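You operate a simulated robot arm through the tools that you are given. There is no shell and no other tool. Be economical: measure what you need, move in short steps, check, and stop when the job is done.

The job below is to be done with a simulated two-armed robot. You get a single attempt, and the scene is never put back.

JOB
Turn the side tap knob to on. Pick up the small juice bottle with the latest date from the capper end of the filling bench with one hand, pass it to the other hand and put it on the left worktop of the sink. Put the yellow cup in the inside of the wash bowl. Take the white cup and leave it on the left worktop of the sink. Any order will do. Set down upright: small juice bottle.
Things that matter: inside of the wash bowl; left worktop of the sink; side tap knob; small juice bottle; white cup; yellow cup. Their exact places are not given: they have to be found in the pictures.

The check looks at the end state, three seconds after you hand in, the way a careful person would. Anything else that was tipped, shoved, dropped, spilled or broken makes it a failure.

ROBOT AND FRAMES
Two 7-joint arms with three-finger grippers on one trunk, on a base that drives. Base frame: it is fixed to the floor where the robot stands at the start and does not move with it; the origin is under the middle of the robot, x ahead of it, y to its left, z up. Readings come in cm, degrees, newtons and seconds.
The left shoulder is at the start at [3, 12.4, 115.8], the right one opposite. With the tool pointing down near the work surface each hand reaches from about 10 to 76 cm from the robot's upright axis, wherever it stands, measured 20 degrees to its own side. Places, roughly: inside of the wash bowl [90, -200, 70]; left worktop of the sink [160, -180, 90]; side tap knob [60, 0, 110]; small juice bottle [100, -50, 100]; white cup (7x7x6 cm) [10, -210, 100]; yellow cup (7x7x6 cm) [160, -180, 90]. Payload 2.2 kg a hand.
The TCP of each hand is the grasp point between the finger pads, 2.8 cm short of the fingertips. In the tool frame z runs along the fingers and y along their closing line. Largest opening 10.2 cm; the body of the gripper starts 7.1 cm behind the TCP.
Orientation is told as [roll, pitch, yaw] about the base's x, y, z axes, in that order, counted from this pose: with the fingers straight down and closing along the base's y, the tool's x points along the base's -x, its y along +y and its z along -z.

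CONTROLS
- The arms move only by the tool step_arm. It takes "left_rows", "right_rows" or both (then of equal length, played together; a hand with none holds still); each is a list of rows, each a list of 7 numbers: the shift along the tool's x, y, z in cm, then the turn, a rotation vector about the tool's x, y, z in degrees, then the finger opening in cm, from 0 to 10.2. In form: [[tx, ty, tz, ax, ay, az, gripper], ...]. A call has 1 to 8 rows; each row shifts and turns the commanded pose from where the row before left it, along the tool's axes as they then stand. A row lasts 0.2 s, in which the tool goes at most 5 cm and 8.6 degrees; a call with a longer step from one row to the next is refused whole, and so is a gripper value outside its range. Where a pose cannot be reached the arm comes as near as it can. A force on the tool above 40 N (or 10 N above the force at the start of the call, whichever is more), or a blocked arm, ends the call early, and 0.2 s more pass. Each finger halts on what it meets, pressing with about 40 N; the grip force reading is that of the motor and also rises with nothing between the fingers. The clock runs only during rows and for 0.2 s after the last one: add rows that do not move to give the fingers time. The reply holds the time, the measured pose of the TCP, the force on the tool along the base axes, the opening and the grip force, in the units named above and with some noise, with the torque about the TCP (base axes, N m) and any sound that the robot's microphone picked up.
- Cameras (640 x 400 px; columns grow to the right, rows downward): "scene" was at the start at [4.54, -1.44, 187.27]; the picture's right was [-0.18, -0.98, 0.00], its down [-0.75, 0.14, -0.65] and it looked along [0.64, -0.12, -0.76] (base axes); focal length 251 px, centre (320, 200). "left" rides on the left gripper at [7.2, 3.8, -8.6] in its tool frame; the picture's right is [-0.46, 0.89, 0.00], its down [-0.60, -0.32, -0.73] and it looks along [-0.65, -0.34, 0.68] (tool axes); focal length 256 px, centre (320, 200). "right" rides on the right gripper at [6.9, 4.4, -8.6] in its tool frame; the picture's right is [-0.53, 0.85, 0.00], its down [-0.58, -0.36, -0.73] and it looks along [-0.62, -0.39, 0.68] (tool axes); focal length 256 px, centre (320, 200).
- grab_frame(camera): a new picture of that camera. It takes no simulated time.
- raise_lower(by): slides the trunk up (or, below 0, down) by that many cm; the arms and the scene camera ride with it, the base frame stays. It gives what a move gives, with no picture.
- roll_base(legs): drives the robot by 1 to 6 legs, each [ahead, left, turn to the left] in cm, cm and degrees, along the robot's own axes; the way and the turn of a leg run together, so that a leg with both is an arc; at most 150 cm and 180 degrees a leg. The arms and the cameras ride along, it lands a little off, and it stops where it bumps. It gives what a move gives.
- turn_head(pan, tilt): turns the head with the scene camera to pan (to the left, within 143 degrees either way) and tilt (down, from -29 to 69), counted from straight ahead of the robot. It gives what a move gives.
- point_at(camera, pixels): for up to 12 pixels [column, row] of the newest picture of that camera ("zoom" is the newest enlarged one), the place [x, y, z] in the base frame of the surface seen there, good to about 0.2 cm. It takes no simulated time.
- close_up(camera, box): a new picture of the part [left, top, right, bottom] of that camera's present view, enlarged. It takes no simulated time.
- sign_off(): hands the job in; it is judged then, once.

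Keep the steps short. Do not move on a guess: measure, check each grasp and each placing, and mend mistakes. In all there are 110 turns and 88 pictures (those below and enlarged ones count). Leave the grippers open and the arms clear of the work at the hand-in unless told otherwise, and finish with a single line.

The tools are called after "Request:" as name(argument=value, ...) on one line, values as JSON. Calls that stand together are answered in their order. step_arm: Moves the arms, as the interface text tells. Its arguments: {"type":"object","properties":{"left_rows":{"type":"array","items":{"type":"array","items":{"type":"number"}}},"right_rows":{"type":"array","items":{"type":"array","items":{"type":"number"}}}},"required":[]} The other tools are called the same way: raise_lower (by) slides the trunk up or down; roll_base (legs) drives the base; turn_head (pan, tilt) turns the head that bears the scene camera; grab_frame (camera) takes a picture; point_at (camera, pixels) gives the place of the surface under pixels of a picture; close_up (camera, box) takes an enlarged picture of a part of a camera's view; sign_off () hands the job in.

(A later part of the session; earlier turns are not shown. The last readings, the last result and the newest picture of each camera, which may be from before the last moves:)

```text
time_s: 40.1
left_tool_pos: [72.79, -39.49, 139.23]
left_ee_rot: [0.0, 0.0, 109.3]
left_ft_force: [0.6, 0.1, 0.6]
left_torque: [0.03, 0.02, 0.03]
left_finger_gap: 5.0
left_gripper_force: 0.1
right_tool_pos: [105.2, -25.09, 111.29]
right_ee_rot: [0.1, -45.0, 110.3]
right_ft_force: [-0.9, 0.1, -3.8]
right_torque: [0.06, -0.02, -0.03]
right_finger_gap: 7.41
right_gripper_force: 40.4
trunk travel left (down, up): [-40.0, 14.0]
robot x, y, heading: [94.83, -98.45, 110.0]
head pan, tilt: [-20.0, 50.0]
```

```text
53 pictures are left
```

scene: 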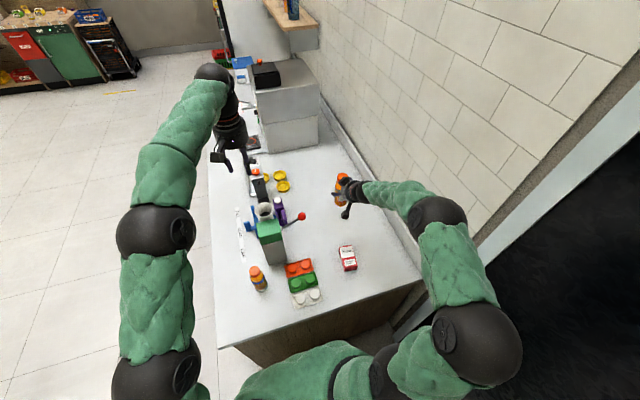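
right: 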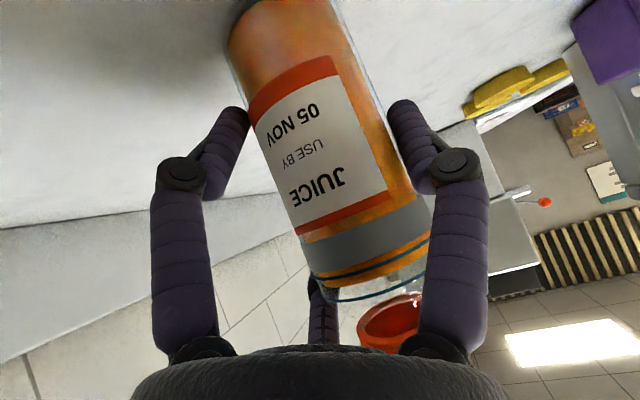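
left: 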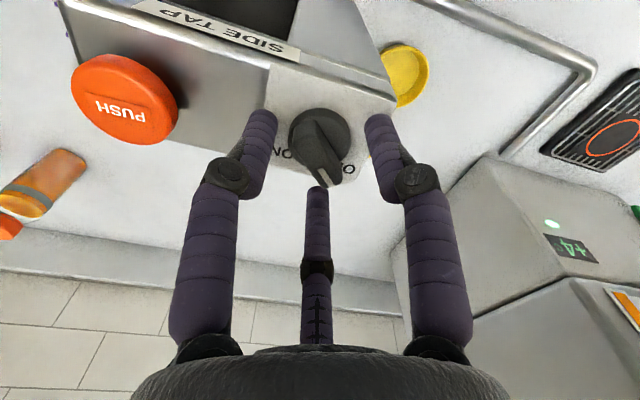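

Lift is clean. I'll bring the bottle back toward the front of the robot (f≈45, l≈-8, z≈118).

Request:
step_arm(right_rows=[[1.15, 3.375, -2.39, 0, 0, 0, 3], [1.15, 3.375, -2.39, 0, 0, 0, 3], [1.15, 3.375, -2.39, 0, 0, 0, 3], [1.15, 3.375, -2.39, 0, 0, 0, 3], [1.15, 3.375, -2.39, 0, 0, 0, 3], [1.15, 3.375, -2.39, 0, 0, 0, 3], [1.15, 3.375, -2.39, 0, 0, 0, 3], [1.15, 3.375, -2.39, 0, 0, 0, 3]])

Request:
step_arm(right_rows=[[0, 0, 0, -5.7, 0, -5.7, 3], [0, 0, 0, -5.7, 0, -5.7, 3], [0, 0, 0, -5.7, 0, -5.7, 3], [0, 0, 0, -5.7, 0, -5.7, 3], [0, 0, 0, -5.7, 0, -5.7, 3], [0, 0, 0, -5.7, 0, -5.7, 3], [0, 0, 0, -5.7, 0, -5.7, 3], [0, 0, 0, -5.7, 0, -5.7, 3]], left_rows=[[0, 0, 0, 0, 0, 6, 8], [0, 0, 0, 0, 0, 6, 8], [0, 0, 0, 0, 0, 6, 8], [0, 0, 0, 0, 0, 6, 8], [0, 0, 0, 0, 0, 6, 8], [0, 0, 0, 0, 0, 6, 8], [0, 0, 0, 0, 0, 6, 8], [0, 0, 0, 0, 0, 6, 8]])

Request:
turn_head(pan=0, tilt=55)

Request:
grab_frame(camera="scene")

Request:
grab_frame(camera="right")

```text
time_s: 41.9
left_tool_pos: [72.65, -39.48, 139.19]
left_ee_rot: [0.0, 0.0, 109.5]
left_ft_force: [-0.3, 0.7, 0.0]
left_torque: [0.0, -0.02, 0.01]
left_finger_gap: 4.99
left_gripper_force: 0.2
right_tool_pos: [86.81, -52.91, 118.28]
right_ee_rot: [-0.2, -45.0, 110.2]
right_ft_force: [-0.3, 0.3, -3.6]
right_torque: [-0.01, -0.04, 0.0]
right_finger_gap: 7.38
right_gripper_force: 39.9
trunk travel left (down, up): [-40.0, 14.0]
robot x, y, heading: [94.65, -98.91, 110.0]
head pan, tilt: [-20.0, 50.0]
```

```text
time_s: 43.7
left_tool_pos: [72.73, -39.26, 139.05]
left_ee_rot: [0.0, 0.0, 61.3]
left_ft_force: [-0.3, -1.1, -0.5]
left_torque: [0.02, 0.0, 0.0]
left_finger_gap: 8.01
left_gripper_force: 0.1
right_tool_pos: [86.81, -52.88, 118.31]
right_ee_rot: [0.1, -45.0, 174.6]
right_ft_force: [-0.6, 0.5, -3.0]
right_torque: [0.0, 0.01, 0.01]
right_finger_gap: 7.41
right_gripper_force: 39.7
trunk travel left (down, up): [-40.0, 14.0]
robot x, y, heading: [94.69, -98.66, 110.2]
head pan, tilt: [-20.0, 50.0]
```

```text
time_s: 44.5
left_tool_pos: [72.71, -39.33, 139.22]
left_ee_rot: [0.0, 0.0, 61.5]
left_ft_force: [-1.0, 0.3, -0.3]
left_torque: [-0.03, 0.0, 0.02]
left_finger_gap: 7.99
left_gripper_force: 0.0
right_tool_pos: [86.84, -52.78, 118.29]
right_ee_rot: [0.0, -45.1, 174.6]
right_ft_force: [0.3, -0.1, -3.5]
right_torque: [0.02, 0.01, 0.0]
right_finger_gap: 7.37
right_gripper_force: 40.5
trunk travel left (down, up): [-40.0, 14.0]
robot x, y, heading: [94.72, -98.74, 110.5]
head pan, tilt: [0.0, 55.0]
```

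```text
52 pictures are left
```

scene: 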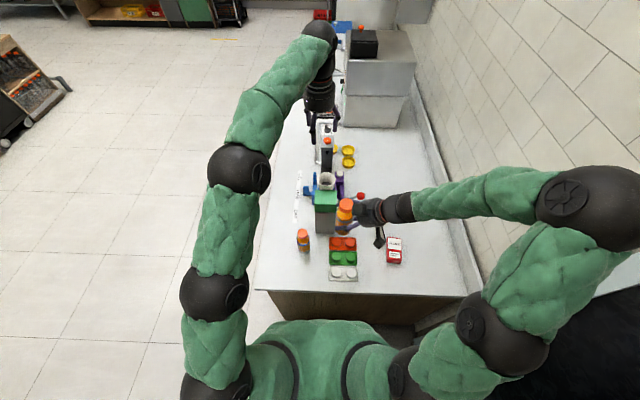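

```text
51 pictures are left
```

right: 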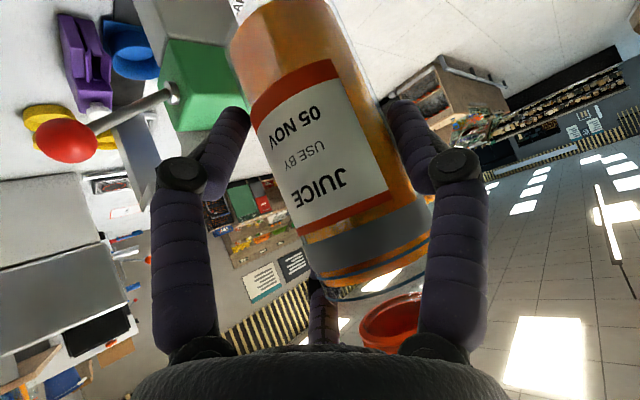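

The bottle is held firmly. I'll find its cap in a close-up.

Request:
close_up(camera="scene", box=[310, 185, 390, 235])

```text
8.00 times, centred on (350, 210) of scene
```

zoom: 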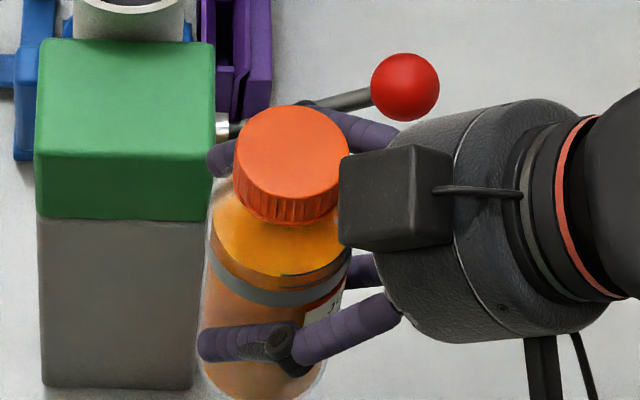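

Request:
point_at(camera="zoom", pixels=[[292, 115], [292, 180], [245, 150], [338, 150], [292, 150], [375, 170], [420, 160], [375, 220], [225, 345], [355, 135]])

```text
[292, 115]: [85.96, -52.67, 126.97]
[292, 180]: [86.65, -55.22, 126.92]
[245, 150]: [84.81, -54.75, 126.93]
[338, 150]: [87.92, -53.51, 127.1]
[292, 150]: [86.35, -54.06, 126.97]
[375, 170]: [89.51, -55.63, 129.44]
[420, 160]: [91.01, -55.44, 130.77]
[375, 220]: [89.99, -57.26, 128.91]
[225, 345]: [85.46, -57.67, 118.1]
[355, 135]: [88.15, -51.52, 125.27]
```

Cap centre (86.3, -54.0), top z 127.0, bottle upright. The left fingers will fall between the right hand's block and knuckles. I'll move the left hand over the cap, still high.

Request:
step_arm(left_rows=[[1.27, -3.79, 0, 0, 0, 0, 8], [1.27, -3.79, 0, 0, 0, 0, 7], [1.27, -3.79, 0, 0, 0, 0, 6], [1.27, -3.79, 0, 0, 0, 0, 5.6], [1.27, -3.79, 0, 0, 0, 0, 5.6], [0, 0, 0, 0, 0, 0, 5.6]])

Request:
grab_frame(camera="left")

Request:
close_up(camera="scene", box=[270, 120, 430, 220])

```text
time_s: 45.9
left_tool_pos: [86.32, -53.84, 139.08]
left_ee_rot: [0.0, 0.1, 61.4]
left_ft_force: [-0.3, 0.0, -0.2]
left_torque: [0.01, 0.01, 0.02]
left_finger_gap: 5.61
left_gripper_force: 0.0
right_tool_pos: [86.76, -52.83, 118.38]
right_ee_rot: [0.1, -44.9, 174.6]
right_ft_force: [-0.2, 0.0, -2.7]
right_torque: [0.01, -0.03, 0.0]
right_finger_gap: 7.39
right_gripper_force: 40.0
trunk travel left (down, up): [-40.0, 14.0]
robot x, y, heading: [94.69, -99.01, 110.1]
head pan, tilt: [0.0, 55.0]
```

```text
49 pictures are left
```

left: 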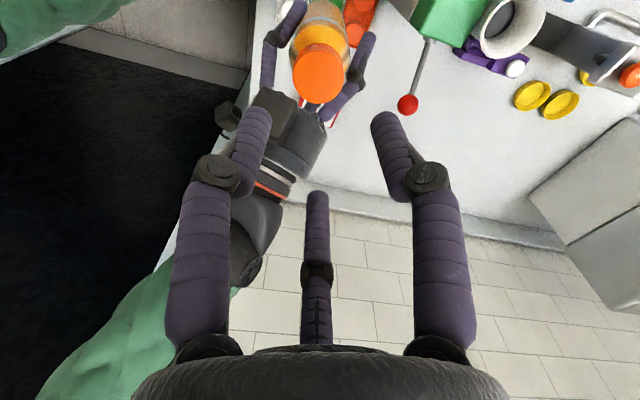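

```text
4.00 times, centred on (350, 170) of scene
```

zoom: 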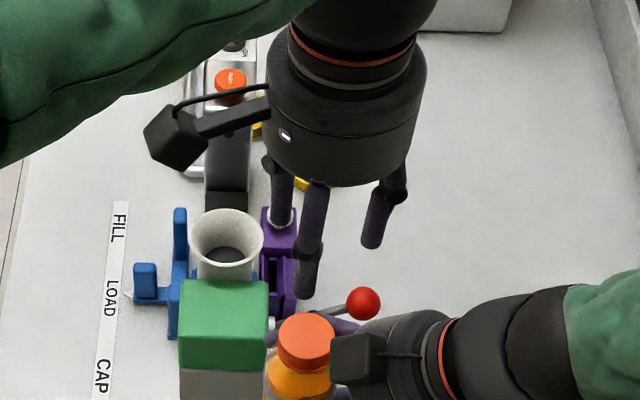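

Three fingers confirmed, aligned over the cap. I'll descend 7 cm and check.

Request:
step_arm(left_rows=[[0, 0, 3, 0, 0, 0, 5.6], [0, 0, 3, 0, 0, 0, 5.6], [0, 0, 1.5, 0, 0, 0, 5.6]])

Request:
grab_frame(camera="left")

Request:
close_up(camera="scene", box=[300, 150, 396, 210])

```text
time_s: 46.7
left_tool_pos: [86.58, -54.07, 131.63]
left_ee_rot: [0.0, 0.0, 61.4]
left_ft_force: [0.1, -0.8, -0.2]
left_torque: [-0.01, 0.0, 0.01]
left_finger_gap: 5.62
left_gripper_force: 0.0
right_tool_pos: [86.81, -53.0, 118.41]
right_ee_rot: [0.1, -44.9, 174.7]
right_ft_force: [-0.2, -0.5, -3.1]
right_torque: [0.03, -0.01, 0.02]
right_finger_gap: 7.38
right_gripper_force: 39.6
trunk travel left (down, up): [-40.0, 14.0]
robot x, y, heading: [94.86, -98.13, 110.2]
head pan, tilt: [0.0, 55.0]
```

```text
47 pictures are left
```

left: 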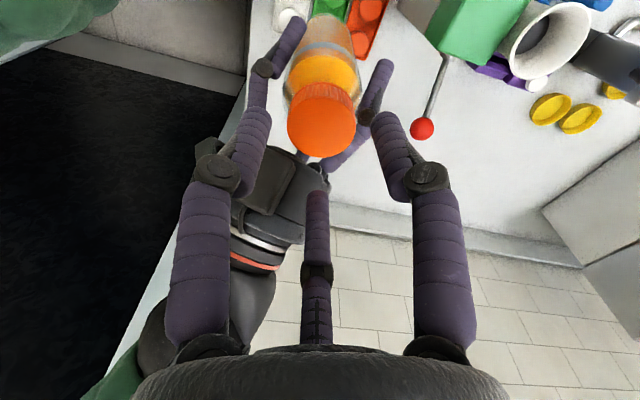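

```text
6.67 times, centred on (348, 180) of scene
```

zoom: 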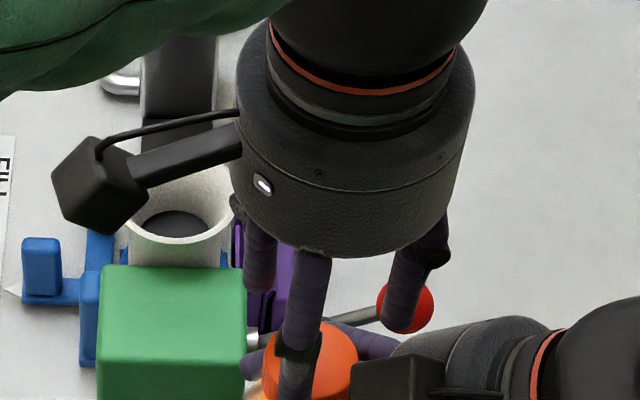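

Centred well. I'll descend 3.6 cm with the fingers around the cap.

Request:
step_arm(left_rows=[[0, 0.1, 1.5, 0, 0, 0, 5.6], [0, 0, 1.1, 0, 0, 0, 5.6], [0, 0, 1.0, 0, 0, 0, 5.6]])

Request:
grab_frame(camera="left")

```text
time_s: 47.5
left_tool_pos: [86.25, -53.84, 128.19]
left_ee_rot: [0.0, -0.2, 61.6]
left_ft_force: [-6.2, 10.1, 9.9]
left_torque: [0.38, -0.2, 0.36]
left_finger_gap: 6.04
left_gripper_force: 1.2
right_tool_pos: [86.85, -52.97, 118.24]
right_ee_rot: [0.3, -44.9, 174.7]
right_ft_force: [6.3, -10.5, -11.2]
right_torque: [0.75, 0.78, -0.21]
right_finger_gap: 7.39
right_gripper_force: 40.3
trunk travel left (down, up): [-40.0, 14.0]
robot x, y, heading: [94.72, -98.21, 110.1]
head pan, tilt: [0.0, 55.0]
```

```text
45 pictures are left
```

left: 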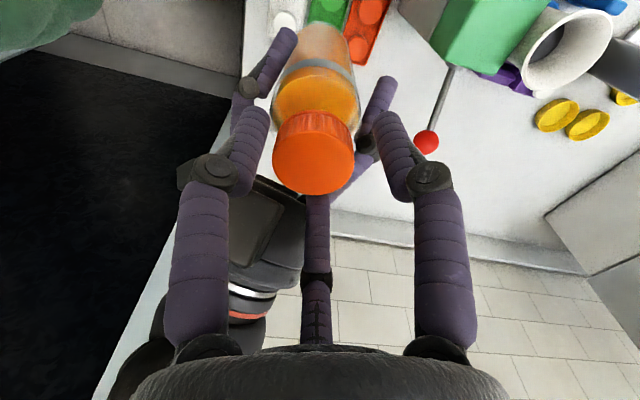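

A light contact (10 N), likely left fingertip against the right hand's knuckle. I'll lift 0.5 cm, then close on the cap.

Request:
step_arm(left_rows=[[0, 0, -0.5, 0, 0, 0, 5.6], [0, 0, 0, 0, 0, 0, 5.2]])

```text
time_s: 48.1
left_tool_pos: [86.1, -53.95, 128.57]
left_ee_rot: [0.1, 0.0, 61.4]
left_ft_force: [-11.8, 21.9, -1.2]
left_torque: [0.23, 0.3, 0.76]
left_finger_gap: 5.42
left_gripper_force: 0.1
right_tool_pos: [86.96, -53.05, 118.42]
right_ee_rot: [0.1, -45.0, 174.9]
right_ft_force: [12.3, -20.6, -2.2]
right_torque: [1.99, 0.95, -0.47]
right_finger_gap: 7.42
right_gripper_force: 39.6
trunk travel left (down, up): [-40.0, 14.0]
robot x, y, heading: [94.38, -98.6, 110.0]
head pan, tilt: [0.0, 55.0]
```

Force rises while closing, so something else is touched. I'll reopen to 6 and look at the contact.

Request:
step_arm(left_rows=[[0, 0, -0.5, 0, 0, 0, 6], [0, 0, 0, 0, 0, 0, 6]])

Request:
close_up(camera="left", box=[220, 60, 420, 185])

Request:
close_up(camera="scene", box=[310, 170, 390, 220])

```text
time_s: 48.7
left_tool_pos: [86.27, -53.99, 129.01]
left_ee_rot: [0.2, 0.0, 61.3]
left_ft_force: [-20.4, 17.7, -10.4]
left_torque: [0.37, 0.7, 0.77]
left_finger_gap: 5.4
left_gripper_force: 0.2
right_tool_pos: [86.86, -52.96, 118.35]
right_ee_rot: [-0.1, -44.9, 174.7]
right_ft_force: [19.8, -18.0, 7.0]
right_torque: [1.4, 1.51, -0.36]
right_finger_gap: 7.38
right_gripper_force: 40.2
trunk travel left (down, up): [-40.0, 14.0]
robot x, y, heading: [94.73, -98.59, 109.9]
head pan, tilt: [0.0, 55.0]
```

```text
3.20 times, centred on (320, 122) of left
```

zoom: 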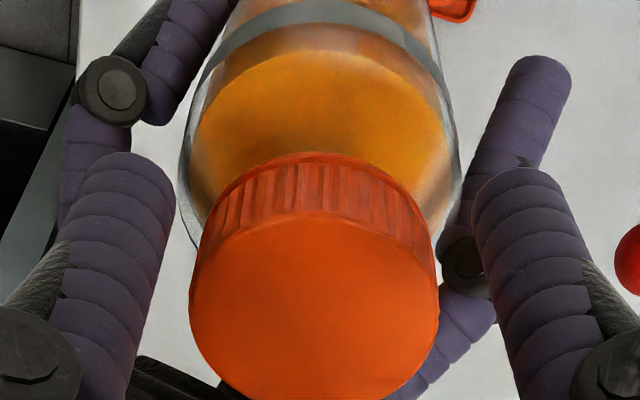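

```text
8.00 times, centred on (350, 195) of scene
```

zoom: 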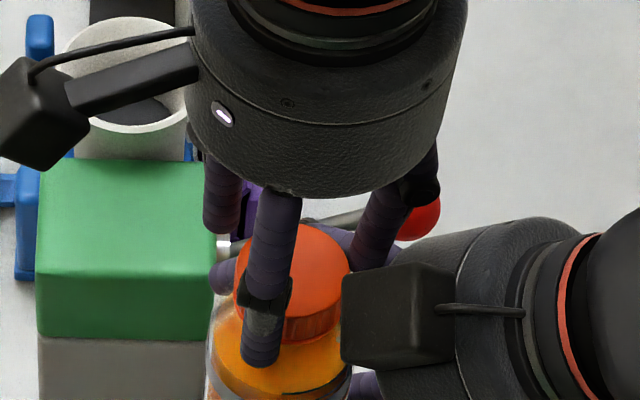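

Request:
point_at(camera="left", pixels=[[366, 135], [365, 148], [356, 165], [378, 95], [315, 150], [352, 172], [262, 160], [393, 125], [300, 185], [340, 180]])

```text
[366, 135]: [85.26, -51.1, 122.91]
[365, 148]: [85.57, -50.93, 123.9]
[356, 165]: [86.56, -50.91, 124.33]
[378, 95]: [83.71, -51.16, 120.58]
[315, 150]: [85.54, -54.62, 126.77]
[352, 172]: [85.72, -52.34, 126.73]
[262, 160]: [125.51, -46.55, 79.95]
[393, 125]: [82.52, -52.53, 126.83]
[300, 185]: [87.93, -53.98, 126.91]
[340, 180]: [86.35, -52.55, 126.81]
```

The right hand's upper finger rises where the left third finger comes down. I'll lift 4 cm, yaw the left hand +31° so all three fingers fall into free sectors, and look again.

Request:
step_arm(left_rows=[[0, 0, -2, 0, 0, 0, 5.4], [0, 0, -2, 0, 0, 0, 5.2], [0, 0, 0, 0, 0, -7.75, 5.2], [0, 0, 0, 0, 0, -7.75, 5.2], [0, 0, 0, 0, 0, -7.75, 5.2], [0, 0, 0, 0, 0, -7.75, 5.2], [0, 0, 0, 0, 0, 0, 5.2]])

Request:
grab_frame(camera="left")

```text
time_s: 50.3
left_tool_pos: [86.16, -53.98, 133.0]
left_ee_rot: [0.0, 0.0, 92.6]
left_ft_force: [0.2, -0.9, 0.4]
left_torque: [0.01, -0.02, 0.01]
left_finger_gap: 5.2
left_gripper_force: 0.1
right_tool_pos: [86.77, -52.98, 118.48]
right_ee_rot: [0.0, -45.0, 174.7]
right_ft_force: [0.2, 0.1, -3.0]
right_torque: [0.03, -0.01, -0.02]
right_finger_gap: 7.38
right_gripper_force: 40.1
trunk travel left (down, up): [-40.0, 14.0]
robot x, y, heading: [94.76, -98.3, 110.3]
head pan, tilt: [0.0, 55.0]
```

```text
42 pictures are left
```

left: 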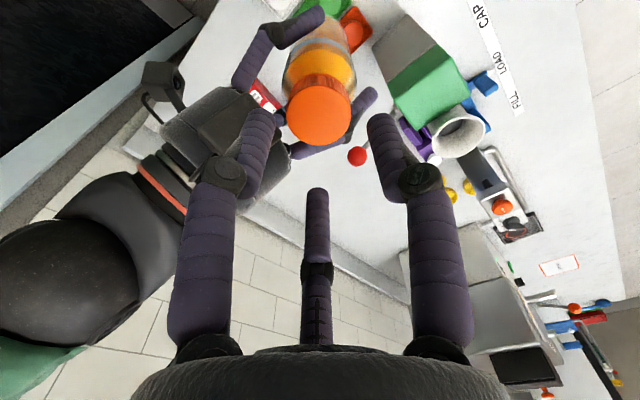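

Request:
point_at(camera="left", pixels=[[290, 115], [349, 115], [320, 93], [320, 140], [240, 110], [225, 130], [262, 95], [335, 148], [300, 150]])

```text
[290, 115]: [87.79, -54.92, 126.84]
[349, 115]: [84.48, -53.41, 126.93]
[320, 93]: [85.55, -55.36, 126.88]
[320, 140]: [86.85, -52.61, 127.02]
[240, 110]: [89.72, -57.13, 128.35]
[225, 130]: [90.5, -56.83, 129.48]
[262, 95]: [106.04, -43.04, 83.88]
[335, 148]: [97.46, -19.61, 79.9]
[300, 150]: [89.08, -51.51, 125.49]
```

Cap centre (86.15, -54.05), so I'm centred. Descending 4.6 cm to z 128.4.

Request:
step_arm(left_rows=[[0, 0, 1.8, 0, 0, 0, 5.2], [0, 0, 1.5, 0, 0, 0, 5.2], [0, 0, 1.3, 0, 0, 0, 5.2]])

```text
time_s: 51.1
left_tool_pos: [86.24, -53.94, 128.48]
left_ee_rot: [0.0, 0.1, 92.4]
left_ft_force: [0.0, 0.1, 0.7]
left_torque: [0.01, -0.05, -0.02]
left_finger_gap: 5.22
left_gripper_force: 0.1
right_tool_pos: [86.89, -52.81, 118.26]
right_ee_rot: [0.1, -45.0, 174.7]
right_ft_force: [0.2, 0.4, -2.8]
right_torque: [0.01, 0.02, 0.03]
right_finger_gap: 7.37
right_gripper_force: 40.0
trunk travel left (down, up): [-40.0, 14.0]
robot x, y, heading: [94.7, -98.35, 110.1]
head pan, tilt: [0.0, 55.0]
```

No contact. Now lower another 0.5 cm and close on the cap.

Request:
step_arm(left_rows=[[0, 0, 0.5, 0, 0, 0, 5.2], [0, 0, 0, 0, 0, 0, 4], [0, 0, 0, 0, 0, 0, 3], [0, 0, 0, 0, 0, 0, 2], [0, 0, 0, 0, 0, 0, 2]])

Request:
grab_frame(camera="left")

```text
time_s: 52.3
left_tool_pos: [86.37, -54.0, 128.04]
left_ee_rot: [-0.1, 0.1, 92.4]
left_ft_force: [7.4, -6.2, 14.1]
left_torque: [0.05, -0.31, 0.03]
left_finger_gap: 4.0
left_gripper_force: 14.8
right_tool_pos: [86.72, -53.05, 118.34]
right_ee_rot: [0.1, -45.0, 174.6]
right_ft_force: [-7.5, 6.8, -17.4]
right_torque: [-0.55, -0.5, -0.15]
right_finger_gap: 7.38
right_gripper_force: 39.8
trunk travel left (down, up): [-40.0, 14.0]
robot x, y, heading: [94.83, -98.75, 110.0]
head pan, tilt: [0.0, 55.0]
```

```text
41 pictures are left
```

left: 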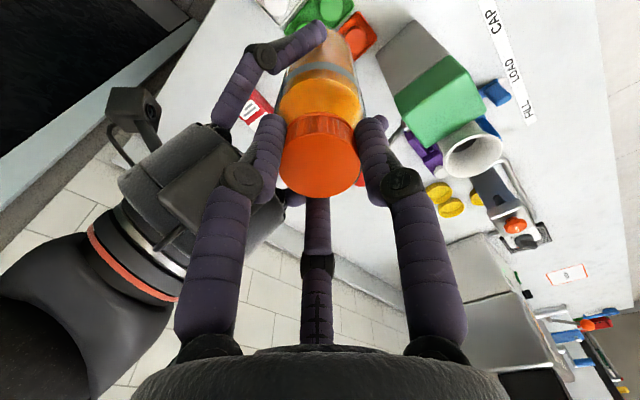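

The fingers touch the cap (gap 4.0). I'll squeeze a bit longer to get full grip force.

Request:
step_arm(left_rows=[[0, 0, 0, 0, 0, 0, 0], [0, 0, 0, 0, 0, 0, 0], [0, 0, 0, 0, 0, 0, 0]])

```text
time_s: 53.1
left_tool_pos: [86.31, -54.14, 128.03]
left_ee_rot: [-0.1, 0.0, 92.4]
left_ft_force: [12.9, -9.7, 20.0]
left_torque: [0.17, -0.45, -0.05]
left_finger_gap: 3.96
left_gripper_force: 39.8
right_tool_pos: [86.75, -53.02, 118.36]
right_ee_rot: [0.1, -45.1, 174.6]
right_ft_force: [-12.3, 10.6, -23.7]
right_torque: [-0.84, -0.9, -0.25]
right_finger_gap: 7.38
right_gripper_force: 40.1
trunk travel left (down, up): [-40.0, 14.0]
robot x, y, heading: [94.45, -98.24, 110.4]
head pan, tilt: [0.0, 55.0]
```

The left grip is 40 N. I'll open the right slightly, then sink it 3 cm along the bottle to clear the left fingers.

Request:
step_arm(right_rows=[[0, 0, 0, 0, 0, 0, 7.9], [0.7, 0, 0.7, 0, 0, 0, 8.3], [0.7, 0, 0.7, 0, 0, 0, 8.6], [0.7, 0, 0.7, 0, 0, 0, 8.8]])

Request:
close_up(camera="scene", box=[300, 165, 396, 225])

```text
time_s: 54.1
left_tool_pos: [86.19, -53.97, 128.14]
left_ee_rot: [-0.1, -0.2, 92.4]
left_ft_force: [-1.9, 1.5, -0.3]
left_torque: [0.0, 0.03, -0.04]
left_finger_gap: 3.96
left_gripper_force: 40.3
right_tool_pos: [86.82, -52.9, 115.48]
right_ee_rot: [0.2, -44.9, 174.7]
right_ft_force: [2.3, -1.2, -1.1]
right_torque: [0.15, 0.3, 0.08]
right_finger_gap: 8.8
right_gripper_force: 0.1
trunk travel left (down, up): [-40.0, 14.0]
robot x, y, heading: [94.74, -98.67, 110.0]
head pan, tilt: [0.0, 55.0]
```

```text
6.67 times, centred on (348, 195) of scene
```

zoom: 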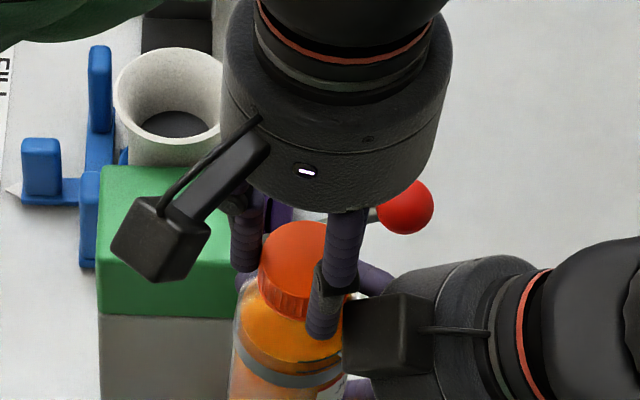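

Free. Now I'll retract the right hand horizontally away (+x).

Request:
step_arm(right_rows=[[0.7, 0, -0.7, 0, 0, 0, 9.2], [2, 0, -2, 0, 0, 0, 9.2], [3, 0, -3, 0, 0, 0, 9.2], [3, 0, -3, 0, 0, 0, 9.2], [3, 0, -3, 0, 0, 0, 9.2]])

Request:
grab_frame(camera="scene")

```text
time_s: 55.3
left_tool_pos: [86.46, -54.14, 128.04]
left_ee_rot: [0.0, 0.0, 92.5]
left_ft_force: [0.2, 0.4, -0.2]
left_torque: [0.0, 0.01, -0.03]
left_finger_gap: 3.97
left_gripper_force: 39.8
right_tool_pos: [103.24, -54.65, 115.34]
right_ee_rot: [0.0, -45.0, 174.7]
right_ft_force: [0.2, -0.1, 0.5]
right_torque: [0.0, -0.03, -0.02]
right_finger_gap: 9.23
right_gripper_force: 0.1
trunk travel left (down, up): [-40.0, 14.0]
robot x, y, heading: [94.66, -98.6, 110.3]
head pan, tilt: [0.0, 55.0]
```

```text
39 pictures are left
```

scene: 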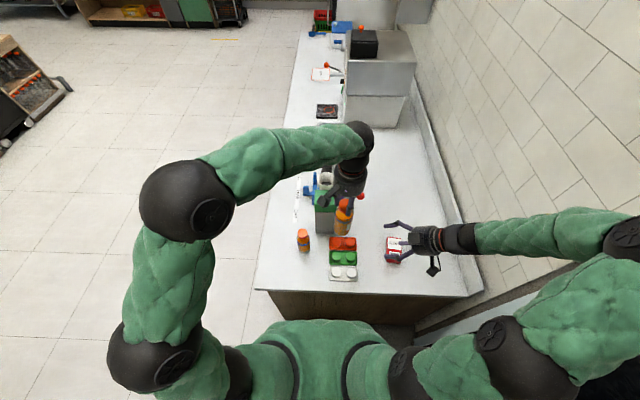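

Left force shows almost no weight; I'll check the bottle is truly hanging in the left hand.

Request:
close_up(camera="scene", box=[300, 165, 396, 225])

Request:
close_up(camera="right", box=[0, 0, 640, 400])

```text
6.67 times, centred on (348, 195) of scene
```

zoom: 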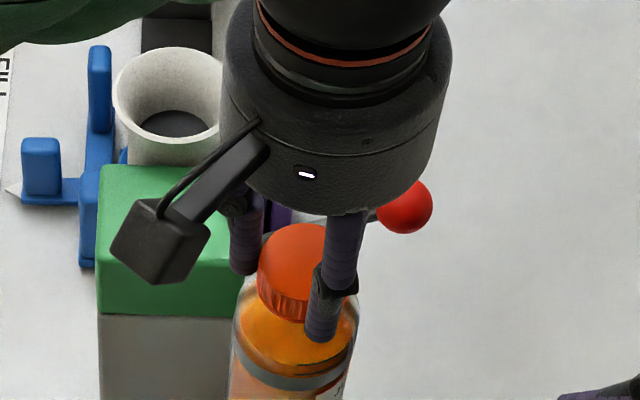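

```text
1.00 times, centred on (320, 200) of right (not enlarged: the box is as wide or as high as the picture)
```

zoom: 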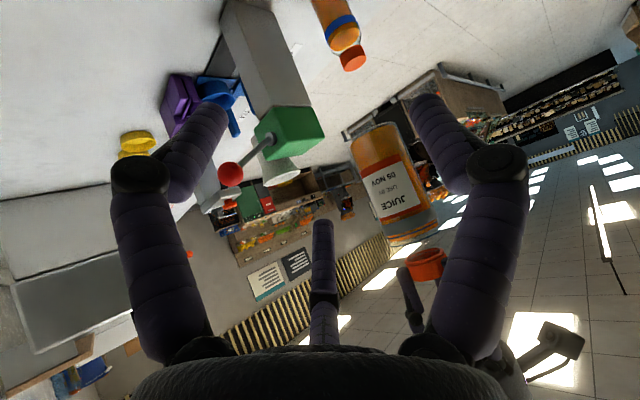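

The bottle hangs upright in the left hand. I'll move the left up and to the left, and raise and untwist the right hand.

Request:
step_arm(left_rows=[[0.6, 1.9, -1.2, 0, 0, 0, 0], [1.2, 3.8, -2.5, 0, 0, 0, 0], [1.2, 3.8, -2.5, 0, 0, 0, 0], [1.2, 3.8, -2.5, 0, 0, 0, 0], [0.6, 1.9, -1.2, 0, 0, 0, 0]], right_rows=[[-2, 0, -2, 0, 0, 0, 9.2], [-3, 0, -3, 0, 0, 0, 9.2], [-3, 0, -3, 0, 0, 0, 9.2], [-3, 0, -3, 0, 0, 0, 9.2], [-2, 0, -2, 0, 0, 0, 9.2]])

Request:
step_arm(right_rows=[[0, 0, 0, 5.7, 0, 5.7, 9.2], [0, 0, 0, 5.7, 0, 5.7, 9.2], [0, 0, 0, 5.7, 0, 5.7, 9.2], [0, 0, 0, 5.7, 0, 5.7, 9.2], [0, 0, 0, 5.7, 0, 5.7, 9.2], [0, 0, 0, 5.7, 0, 5.7, 9.2], [0, 0, 0, 5.7, 0, 5.7, 9.2], [0, 0, 0, 5.7, 0, 5.7, 9.2]])

Request:
step_arm(right_rows=[[0, 0, 0, 0, 7.5, 0, 10], [0, 0, 0, 0, 7.5, 0, 10], [0, 0, 0, 0, 7.5, 0, 10], [0, 0, 0, 0, 7.5, 0, 10], [0, 0, 0, 0, 7.5, 0, 10], [0, 0, 0, 0, 7.5, 0, 10]])

```text
time_s: 56.5
left_tool_pos: [71.23, -59.74, 137.96]
left_ee_rot: [-0.1, 0.0, 92.4]
left_ft_force: [-0.5, 0.1, -2.7]
left_torque: [-0.01, 0.0, -0.03]
left_finger_gap: 3.96
left_gripper_force: 40.1
right_tool_pos: [103.15, -54.45, 133.91]
right_ee_rot: [0.1, -44.9, 174.6]
right_ft_force: [0.9, 0.0, 0.6]
right_torque: [0.01, 0.01, -0.01]
right_finger_gap: 9.21
right_gripper_force: 0.0
trunk travel left (down, up): [-40.0, 14.0]
robot x, y, heading: [94.71, -98.54, 110.0]
head pan, tilt: [0.0, 55.0]
```

```text
time_s: 58.3
left_tool_pos: [71.33, -59.66, 137.89]
left_ee_rot: [0.0, -0.1, 92.5]
left_ft_force: [-0.4, 0.0, -3.1]
left_torque: [-0.02, 0.01, 0.0]
left_finger_gap: 3.97
left_gripper_force: 39.7
right_tool_pos: [106.59, -53.83, 131.94]
right_ee_rot: [0.0, -50.6, 114.4]
right_ft_force: [0.7, -0.8, 0.0]
right_torque: [0.02, 0.0, -0.02]
right_finger_gap: 9.23
right_gripper_force: 0.0
right hand out of reach, approached as far as the arm can: row 6, 7, 8
trunk travel left (down, up): [-40.0, 14.0]
robot x, y, heading: [94.55, -99.03, 110.0]
head pan, tilt: [0.0, 55.0]
```

```text
time_s: 59.7
left_tool_pos: [71.3, -59.63, 137.96]
left_ee_rot: [0.0, -0.1, 92.4]
left_ft_force: [0.0, -0.1, -3.5]
left_torque: [-0.04, 0.0, -0.01]
left_finger_gap: 3.94
left_gripper_force: 39.3
right_tool_pos: [109.46, -52.51, 131.21]
right_ee_rot: [0.9, -43.5, 114.4]
right_ft_force: [-0.7, 0.1, -0.7]
right_torque: [0.0, 0.03, -0.01]
right_finger_gap: 9.98
right_gripper_force: 0.0
right hand out of reach, approached as far as the arm can: row 1, 2, 3, 4, 5, 6
trunk travel left (down, up): [-40.0, 14.0]
robot x, y, heading: [94.93, -98.74, 110.3]
head pan, tilt: [0.0, 55.0]
```

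Left holds the bottle (weight shows -3 N). The right arm can't reach its commanded straight pose there; I'll shift the command out to the right and forward a bit, where it was fine before.

Request:
step_arm(right_rows=[[-2, -4, 0, 0, 0, 0, 10], [-2, -4, 0, 0, 0, 0, 10], [-3, -2, 0, 0, 0, 0, 10], [-3, 0, 0, 0, 0, 0, 10], [0, 0, 0, 0, 0, 0, 10], [0, 0, 0, 0, 0, 0, 10]])

Request:
grab_frame(camera="scene")

```text
time_s: 61.1
left_tool_pos: [71.33, -59.58, 137.97]
left_ee_rot: [0.0, 0.0, 92.4]
left_ft_force: [-0.5, 0.1, -3.1]
left_torque: [-0.01, -0.03, 0.02]
left_finger_gap: 3.92
left_gripper_force: 39.7
right_tool_pos: [115.14, -41.63, 138.17]
right_ee_rot: [0.9, -43.5, 114.6]
right_ft_force: [-0.2, -0.2, 0.2]
right_torque: [-0.01, -0.01, 0.0]
right_finger_gap: 10.01
right_gripper_force: 0.0
trunk travel left (down, up): [-40.0, 14.0]
robot x, y, heading: [94.59, -98.54, 110.3]
head pan, tilt: [0.0, 55.0]
```

```text
36 pictures are left
```

scene: 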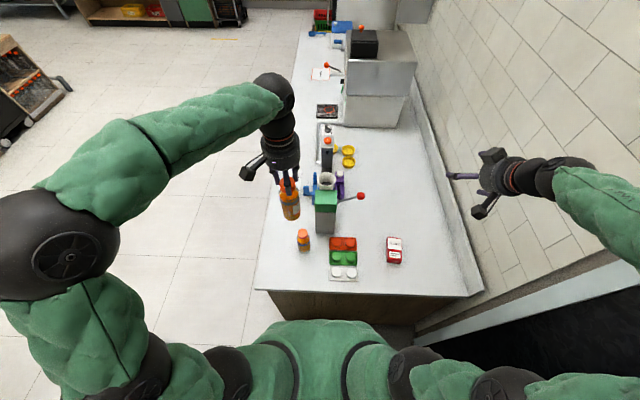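

The command restarts from the measured pose. Now I'll straighten the right hand's pitch here.

Request:
step_arm(right_rows=[[0, 0, 0, 0, 7.2, 0, 10], [0, 0, 0, 0, 7.2, 0, 10], [0, 0, 0, 0, 7.2, 0, 10], [0, 0, 0, 0, 7.2, 0, 10], [0, 0, 0, 0, 7.2, 0, 10], [0, 0, 0, 0, 7.2, 0, 10]])

```text
time_s: 62.5
left_tool_pos: [71.33, -59.58, 137.9]
left_ee_rot: [-0.1, 0.0, 92.4]
left_ft_force: [-0.2, 0.6, -3.5]
left_torque: [0.02, 0.03, -0.03]
left_finger_gap: 3.94
left_gripper_force: 39.9
right_tool_pos: [115.23, -41.69, 137.96]
right_ee_rot: [0.9, -43.6, 114.5]
right_ft_force: [0.2, -0.7, 0.1]
right_torque: [0.02, -0.01, -0.03]
right_finger_gap: 10.01
right_gripper_force: 0.1
right hand out of reach, approached as far as the arm can: row 1, 2, 3, 4, 5, 6
trunk travel left (down, up): [-40.0, 14.0]
robot x, y, heading: [94.77, -98.61, 110.0]
head pan, tilt: [0.0, 55.0]
```

Still blocked, likely a wrist joint limit in this arm fold. I'll extend the right arm forward and down over the clear back of the bench, then straighten.

Request:
step_arm(right_rows=[[0.3, 0.56, 4.6, 0, 0, 0, 10], [0.3, 0.56, 4.6, 0, 0, 0, 10], [0.3, 0.56, 4.6, 0, 0, 0, 10], [0.3, 0.56, 4.6, 0, 0, 0, 10], [0, 0, 0, 0, 7, 0, 10], [0, 0, 0, 0, 7, 0, 10], [0, 0, 0, 0, 7, 0, 10], [0, 0, 0, 0, 7, 0, 10]])

```text
time_s: 64.3
left_tool_pos: [71.32, -59.7, 137.93]
left_ee_rot: [0.0, 0.0, 92.4]
left_ft_force: [-1.1, -0.1, -4.4]
left_torque: [0.0, -0.02, -0.01]
left_finger_gap: 3.96
left_gripper_force: 40.1
right_tool_pos: [108.13, -30.95, 124.58]
right_ee_rot: [-1.5, -44.3, 114.9]
right_ft_force: [0.0, -0.4, 0.3]
right_torque: [0.02, -0.03, 0.02]
right_finger_gap: 9.98
right_gripper_force: 0.1
right hand out of reach, approached as far as the arm can: row 5, 6, 7, 8
trunk travel left (down, up): [-40.0, 14.0]
robot x, y, heading: [94.74, -98.72, 110.1]
head pan, tilt: [0.0, 55.0]
```

I'll try turning the right hand's yaw back +40° and then pitching, to get out of the joint limit.

Request:
step_arm(right_rows=[[0, 0, 0, -5.7, 0, -5.7, 10], [0, 0, 0, -5.7, 0, -5.7, 10], [0, 0, 0, -5.7, 0, -5.7, 10], [0, 0, 0, -5.7, 0, -5.7, 10], [0, 0, 0, -5.7, 0, -5.7, 10], [0, 0, 0, 0, 7, 0, 10], [0, 0, 0, 0, 7, 0, 10], [0, 0, 0, 0, 7, 0, 10]])

```text
time_s: 66.1
left_tool_pos: [71.4, -59.59, 137.83]
left_ee_rot: [-0.1, 0.0, 92.4]
left_ft_force: [-0.7, -0.4, -3.4]
left_torque: [0.04, -0.03, -0.03]
left_finger_gap: 3.96
left_gripper_force: 39.5
right_tool_pos: [108.47, -30.93, 124.3]
right_ee_rot: [-0.2, -32.1, 154.1]
right_ft_force: [0.0, -1.0, -0.2]
right_torque: [-0.01, -0.03, 0.0]
right_finger_gap: 9.97
right_gripper_force: 0.0
right hand out of reach, approached as far as the arm can: row 7, 8
trunk travel left (down, up): [-40.0, 14.0]
robot x, y, heading: [94.68, -98.55, 110.2]
head pan, tilt: [0.0, 55.0]
```

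More yaw gives more room. I'll continue the yaw by +32° and pitch the remaining 32°.

Request:
step_arm(right_rows=[[0, 0, 0, -4.3, 0, -6.9, 10], [0, 0, 0, -4.3, 0, -6.9, 10], [0, 0, 0, -4.3, 0, -6.9, 10], [0, 0, 0, -4.3, 0, -6.9, 10], [0, 0, 0, 0, 8, 0, 10], [0, 0, 0, 0, 8, 0, 10], [0, 0, 0, 0, 8, 0, 10], [0, 0, 0, 0, 8, 0, 10]])

```text
time_s: 67.9
left_tool_pos: [71.41, -59.62, 138.03]
left_ee_rot: [0.0, 0.0, 92.4]
left_ft_force: [-0.2, 0.1, -3.1]
left_torque: [-0.01, -0.02, 0.02]
left_finger_gap: 3.96
left_gripper_force: 40.0
right_tool_pos: [108.39, -31.21, 124.12]
right_ee_rot: [-1.1, -33.6, -173.2]
right_ft_force: [0.6, 0.5, -0.1]
right_torque: [-0.01, -0.02, 0.02]
right_finger_gap: 9.98
right_gripper_force: 0.2
right hand out of reach, approached as far as the arm can: row 4, 5, 6, 7, 8
trunk travel left (down, up): [-40.0, 14.0]
robot x, y, heading: [94.66, -98.66, 110.1]
head pan, tilt: [0.0, 55.0]
```

I'll look at the arm's fold.

Request:
turn_head(pan=-35, tilt=45)

Request:
grab_frame(camera="scene")

```text
time_s: 68.9
left_tool_pos: [71.33, -59.61, 137.93]
left_ee_rot: [0.1, 0.1, 92.4]
left_ft_force: [-0.4, -0.4, -3.8]
left_torque: [0.01, 0.0, 0.01]
left_finger_gap: 3.98
left_gripper_force: 40.1
right_tool_pos: [108.41, -31.22, 123.99]
right_ee_rot: [-1.1, -33.7, -173.1]
right_ft_force: [-0.8, -0.2, -0.2]
right_torque: [-0.02, 0.03, 0.01]
right_finger_gap: 10.01
right_gripper_force: 0.0
trunk travel left (down, up): [-40.0, 14.0]
robot x, y, heading: [94.53, -98.68, 110.3]
head pan, tilt: [-35.0, 45.0]
```

```text
35 pictures are left
```

scene: 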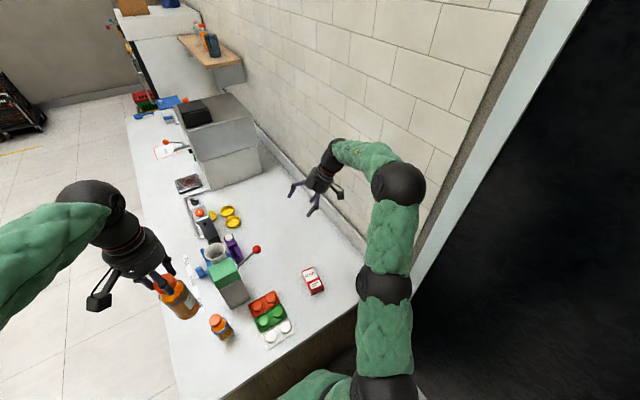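

I'll pull the right hand back nearer to the robot (toward its starting place) and then try pitching again.

Request:
step_arm(right_rows=[[-0.85, 3.8, -1.83, 0, 0, 0, 10], [-0.85, 3.8, -1.83, 0, 0, 0, 10], [-0.85, 3.8, -1.83, 0, 0, 0, 10], [-0.85, 3.8, -1.83, 0, 0, 0, 10], [0, 0, 0, 0, 8, 0, 10], [0, 0, 0, 0, 8, 0, 10], [0, 0, 0, 0, 8, 0, 10], [0, 0, 0, 0, 8, 0, 10]])

```text
time_s: 70.7
left_tool_pos: [71.35, -59.66, 137.78]
left_ee_rot: [0.0, 0.0, 92.5]
left_ft_force: [-0.9, 1.4, -2.1]
left_torque: [-0.02, 0.01, 0.0]
left_finger_gap: 3.94
left_gripper_force: 40.2
right_tool_pos: [111.46, -46.44, 131.32]
right_ee_rot: [-1.9, -33.1, -173.1]
right_ft_force: [0.3, -0.8, -0.3]
right_torque: [-0.03, 0.03, 0.03]
right_finger_gap: 9.98
right_gripper_force: 0.0
right hand out of reach, approached as far as the arm can: row 5, 6, 7, 8
trunk travel left (down, up): [-40.0, 14.0]
robot x, y, heading: [94.74, -98.27, 110.1]
head pan, tilt: [-35.0, 45.0]
```

I'll leave the right hand as it is (clear at z 131) and use the left hand for the rest. First I slide away from the wall and turn 180° to face the sink.

Request:
roll_base(legs=[[0, 15, 0], [0, 0, 90], [0, 0, 90]])

Request:
turn_head(pan=10, tilt=40)

Request:
grab_frame(camera="scene")

```text
time_s: 79.9
left_tool_pos: [106.98, -140.93, 137.9]
left_ee_rot: [0.0, 0.0, -83.5]
left_ft_force: [0.3, 0.7, -3.3]
left_torque: [0.03, 0.02, -0.01]
left_finger_gap: 3.97
left_gripper_force: 39.7
right_tool_pos: [67.92, -156.89, 131.35]
right_ee_rot: [-2.0, -33.1, 11.0]
right_ft_force: [0.7, 0.7, -0.9]
right_torque: [0.0, -0.01, -0.01]
right_finger_gap: 10.0
right_gripper_force: 0.1
trunk travel left (down, up): [-40.0, 14.0]
robot x, y, heading: [81.06, -103.18, -65.6]
head pan, tilt: [-35.0, 45.0]
```

```text
time_s: 81.0
left_tool_pos: [106.93, -140.88, 138.04]
left_ee_rot: [0.0, 0.0, -83.5]
left_ft_force: [0.3, 0.7, -3.0]
left_torque: [-0.05, 0.01, 0.0]
left_finger_gap: 3.97
left_gripper_force: 39.3
right_tool_pos: [67.94, -156.82, 131.42]
right_ee_rot: [-1.8, -33.1, 11.0]
right_ft_force: [-0.4, -0.2, 0.6]
right_torque: [0.02, 0.03, 0.02]
right_finger_gap: 10.02
right_gripper_force: 0.1
trunk travel left (down, up): [-40.0, 14.0]
robot x, y, heading: [80.97, -104.06, -65.7]
head pan, tilt: [10.0, 40.0]
```

```text
34 pictures are left
```

scene: 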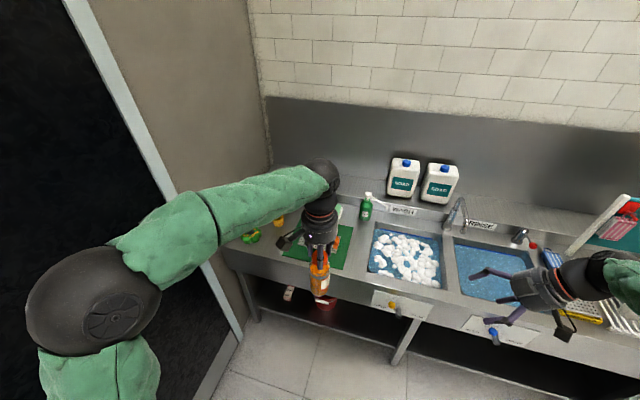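

I'll check the left elbow and worktop positions before moving closer.

Request:
point_at(camera="scene", pixels=[[50, 300], [35, 280], [250, 237], [278, 222], [235, 260], [350, 205], [340, 250], [365, 212], [205, 240], [360, 280]])

Request:
close_up(camera="scene", box=[215, 185, 391, 295])

```text
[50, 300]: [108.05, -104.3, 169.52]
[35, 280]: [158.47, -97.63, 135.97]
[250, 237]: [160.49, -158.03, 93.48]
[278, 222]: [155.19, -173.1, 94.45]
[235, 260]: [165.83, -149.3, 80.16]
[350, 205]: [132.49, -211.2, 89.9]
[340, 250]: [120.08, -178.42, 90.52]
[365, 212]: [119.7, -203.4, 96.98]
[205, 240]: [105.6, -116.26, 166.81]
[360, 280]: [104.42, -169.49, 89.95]
```

```text
3.64 times, centred on (303, 240) of scene
```

zoom: 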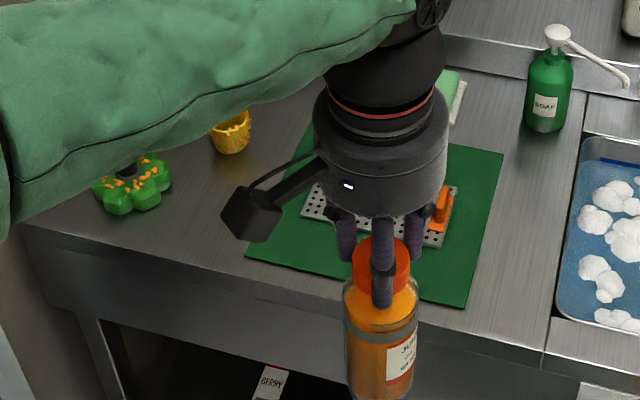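

Request:
point_at(camera="zoom", pixels=[[200, 215], [245, 256], [170, 190], [232, 150], [502, 153], [466, 308], [563, 225], [545, 330], [580, 130], [505, 300], [547, 122], [150, 238]])

```text
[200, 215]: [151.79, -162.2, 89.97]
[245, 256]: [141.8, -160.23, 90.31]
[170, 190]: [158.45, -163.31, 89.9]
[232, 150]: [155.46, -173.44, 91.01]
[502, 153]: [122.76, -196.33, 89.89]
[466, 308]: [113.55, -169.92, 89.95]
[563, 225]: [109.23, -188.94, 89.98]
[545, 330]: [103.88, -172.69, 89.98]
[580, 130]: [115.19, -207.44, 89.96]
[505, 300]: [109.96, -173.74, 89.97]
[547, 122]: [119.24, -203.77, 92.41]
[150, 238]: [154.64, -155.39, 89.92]
```

Worktop z is 90; a free patch lies around (149.5, -162) between the timer, mat and yellow cup. I'll approach: straighten heading, go ahead 32, left 19.

Request:
roll_base(legs=[[0, 0, -4.3], [32, 19, 0]])

Request:
turn_head(pan=20, tilt=55)

Request:
grab_frame(camera="scene")

```text
time_s: 83.9
left_tool_pos: [133.21, -167.51, 137.88]
left_ee_rot: [0.0, 0.0, -88.0]
left_ft_force: [-0.3, 0.3, -2.7]
left_torque: [0.02, 0.0, 0.0]
left_finger_gap: 3.92
left_gripper_force: 40.1
right_tool_pos: [93.08, -180.41, 131.29]
right_ee_rot: [-1.8, -33.1, 6.5]
right_ft_force: [0.2, -0.1, 0.8]
right_torque: [-0.02, -0.02, -0.03]
right_finger_gap: 9.99
right_gripper_force: 0.2
trunk travel left (down, up): [-40.0, 14.0]
robot x, y, heading: [109.69, -128.02, -70.2]
head pan, tilt: [10.0, 40.0]
```

```text
time_s: 84.7
left_tool_pos: [133.09, -167.29, 138.0]
left_ee_rot: [0.0, 0.0, -88.0]
left_ft_force: [-0.6, 0.2, -2.3]
left_torque: [0.0, -0.02, 0.01]
left_finger_gap: 3.94
left_gripper_force: 40.4
right_tool_pos: [93.01, -180.35, 131.34]
right_ee_rot: [-1.9, -33.1, 6.4]
right_ft_force: [0.7, -0.4, 0.7]
right_torque: [0.02, 0.0, 0.01]
right_finger_gap: 10.01
right_gripper_force: 0.0
trunk travel left (down, up): [-40.0, 14.0]
robot x, y, heading: [110.0, -128.25, -70.0]
head pan, tilt: [20.0, 55.0]
```

```text
32 pictures are left
```

scene: 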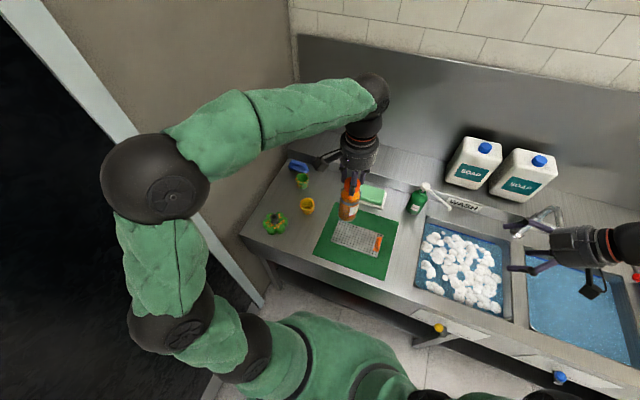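

I'll enlarge the worktop to measure the target patch, the cup and the bottle.

Request:
close_up(camera="scene", box=[235, 150, 395, 250])

```text
4.00 times, centred on (315, 200) of scene
```

zoom: 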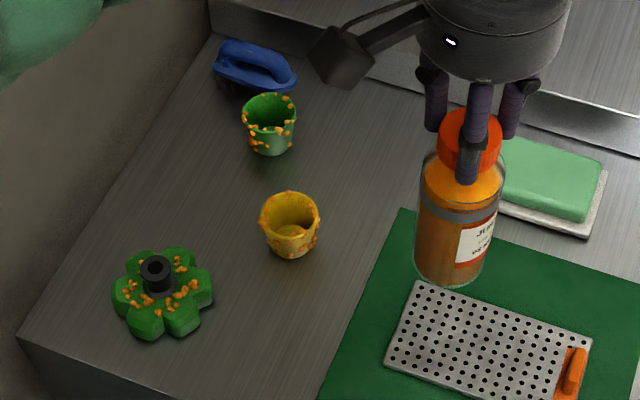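

Request:
point_at(camera="zoom", pixels=[[262, 210], [318, 210], [290, 193], [290, 228], [290, 250], [250, 325], [365, 165], [335, 350], [212, 300], [270, 380], [402, 210], [300, 130]])

```text
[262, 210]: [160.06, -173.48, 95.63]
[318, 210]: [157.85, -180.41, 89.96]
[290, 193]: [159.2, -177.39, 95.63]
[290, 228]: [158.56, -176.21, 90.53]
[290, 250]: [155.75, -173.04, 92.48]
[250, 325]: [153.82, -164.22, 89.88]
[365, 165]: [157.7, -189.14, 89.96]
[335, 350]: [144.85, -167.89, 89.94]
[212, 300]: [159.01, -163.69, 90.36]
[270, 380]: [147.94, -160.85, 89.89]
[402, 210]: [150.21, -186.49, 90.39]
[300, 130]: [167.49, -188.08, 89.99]
```

Yellow cup centre ≈ (157.2, -175.2). Bottle goes to (150, -163.5). I'll move above that spot.

Request:
step_arm(left_rows=[[0.8, 4.25, 0, 0, 0, 0, 0], [0.8, 4.25, 0, 0, 0, 0, 0], [0.8, 4.25, 0, 0, 0, 0, 0], [0.8, 4.25, 0, 0, 0, 0, 0], [0, 0, 4, 0, 0, 0, 0], [0, 0, 5, 0, 0, 0, 0], [0, 0, 5, 0, 0, 0, 0], [0, 0, 5, 0, 0, 0, 0]])

Request:
close_up(camera="scene", box=[235, 150, 395, 250])

```text
time_s: 86.5
left_tool_pos: [150.06, -164.17, 118.79]
left_ee_rot: [0.0, 0.0, -88.0]
left_ft_force: [0.6, 0.1, -3.5]
left_torque: [-0.01, 0.0, 0.01]
left_finger_gap: 3.94
left_gripper_force: 39.9
right_tool_pos: [93.25, -180.49, 131.28]
right_ee_rot: [-1.8, -33.1, 6.5]
right_ft_force: [0.0, -0.4, 0.3]
right_torque: [0.03, -0.01, -0.01]
right_finger_gap: 9.97
right_gripper_force: 0.1
trunk travel left (down, up): [-40.0, 14.0]
robot x, y, heading: [110.4, -128.17, -70.3]
head pan, tilt: [20.0, 55.0]
```

```text
4.00 times, centred on (315, 200) of scene
```

zoom: 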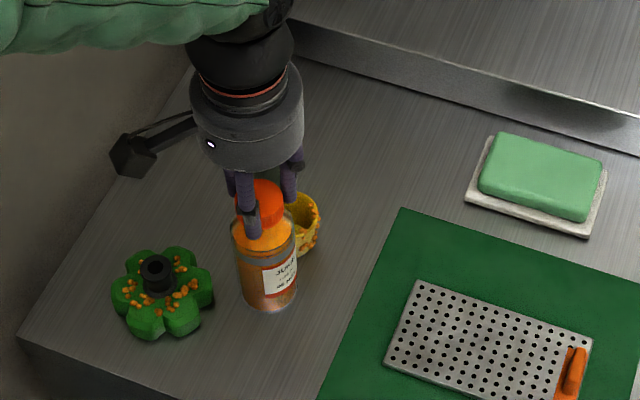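

Clear on all sides. I'll lower 11 cm, then feel for contact.

Request:
step_arm(left_rows=[[0, 0, 4, 0, 0, 0, 0], [0, 0, 4, 0, 0, 0, 0], [0, 0, 2.2, 0, 0, 0, 0], [0, 0, 0.8, 0, 0, 0, 0], [0, 0, 0.3, 0, 0, 0, 0]])

Request:
close_up(camera="scene", box=[267, 190, 331, 230])

```text
time_s: 87.7
left_tool_pos: [150.19, -163.59, 107.86]
left_ee_rot: [0.0, 0.1, -88.0]
left_ft_force: [-0.5, -0.2, -3.1]
left_torque: [-0.03, -0.02, -0.01]
left_finger_gap: 3.98
left_gripper_force: 40.6
right_tool_pos: [93.04, -180.25, 131.32]
right_ee_rot: [-1.8, -33.1, 6.4]
right_ft_force: [-1.0, 0.2, 0.0]
right_torque: [0.01, -0.02, 0.02]
right_finger_gap: 10.02
right_gripper_force: 0.0
trunk travel left (down, up): [-40.0, 14.0]
robot x, y, heading: [109.88, -128.6, -70.0]
head pan, tilt: [20.0, 55.0]
```

```text
10.00 times, centred on (299, 210) of scene
```

zoom: 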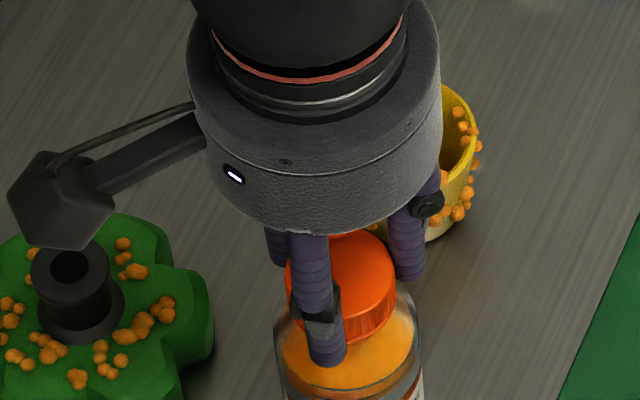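

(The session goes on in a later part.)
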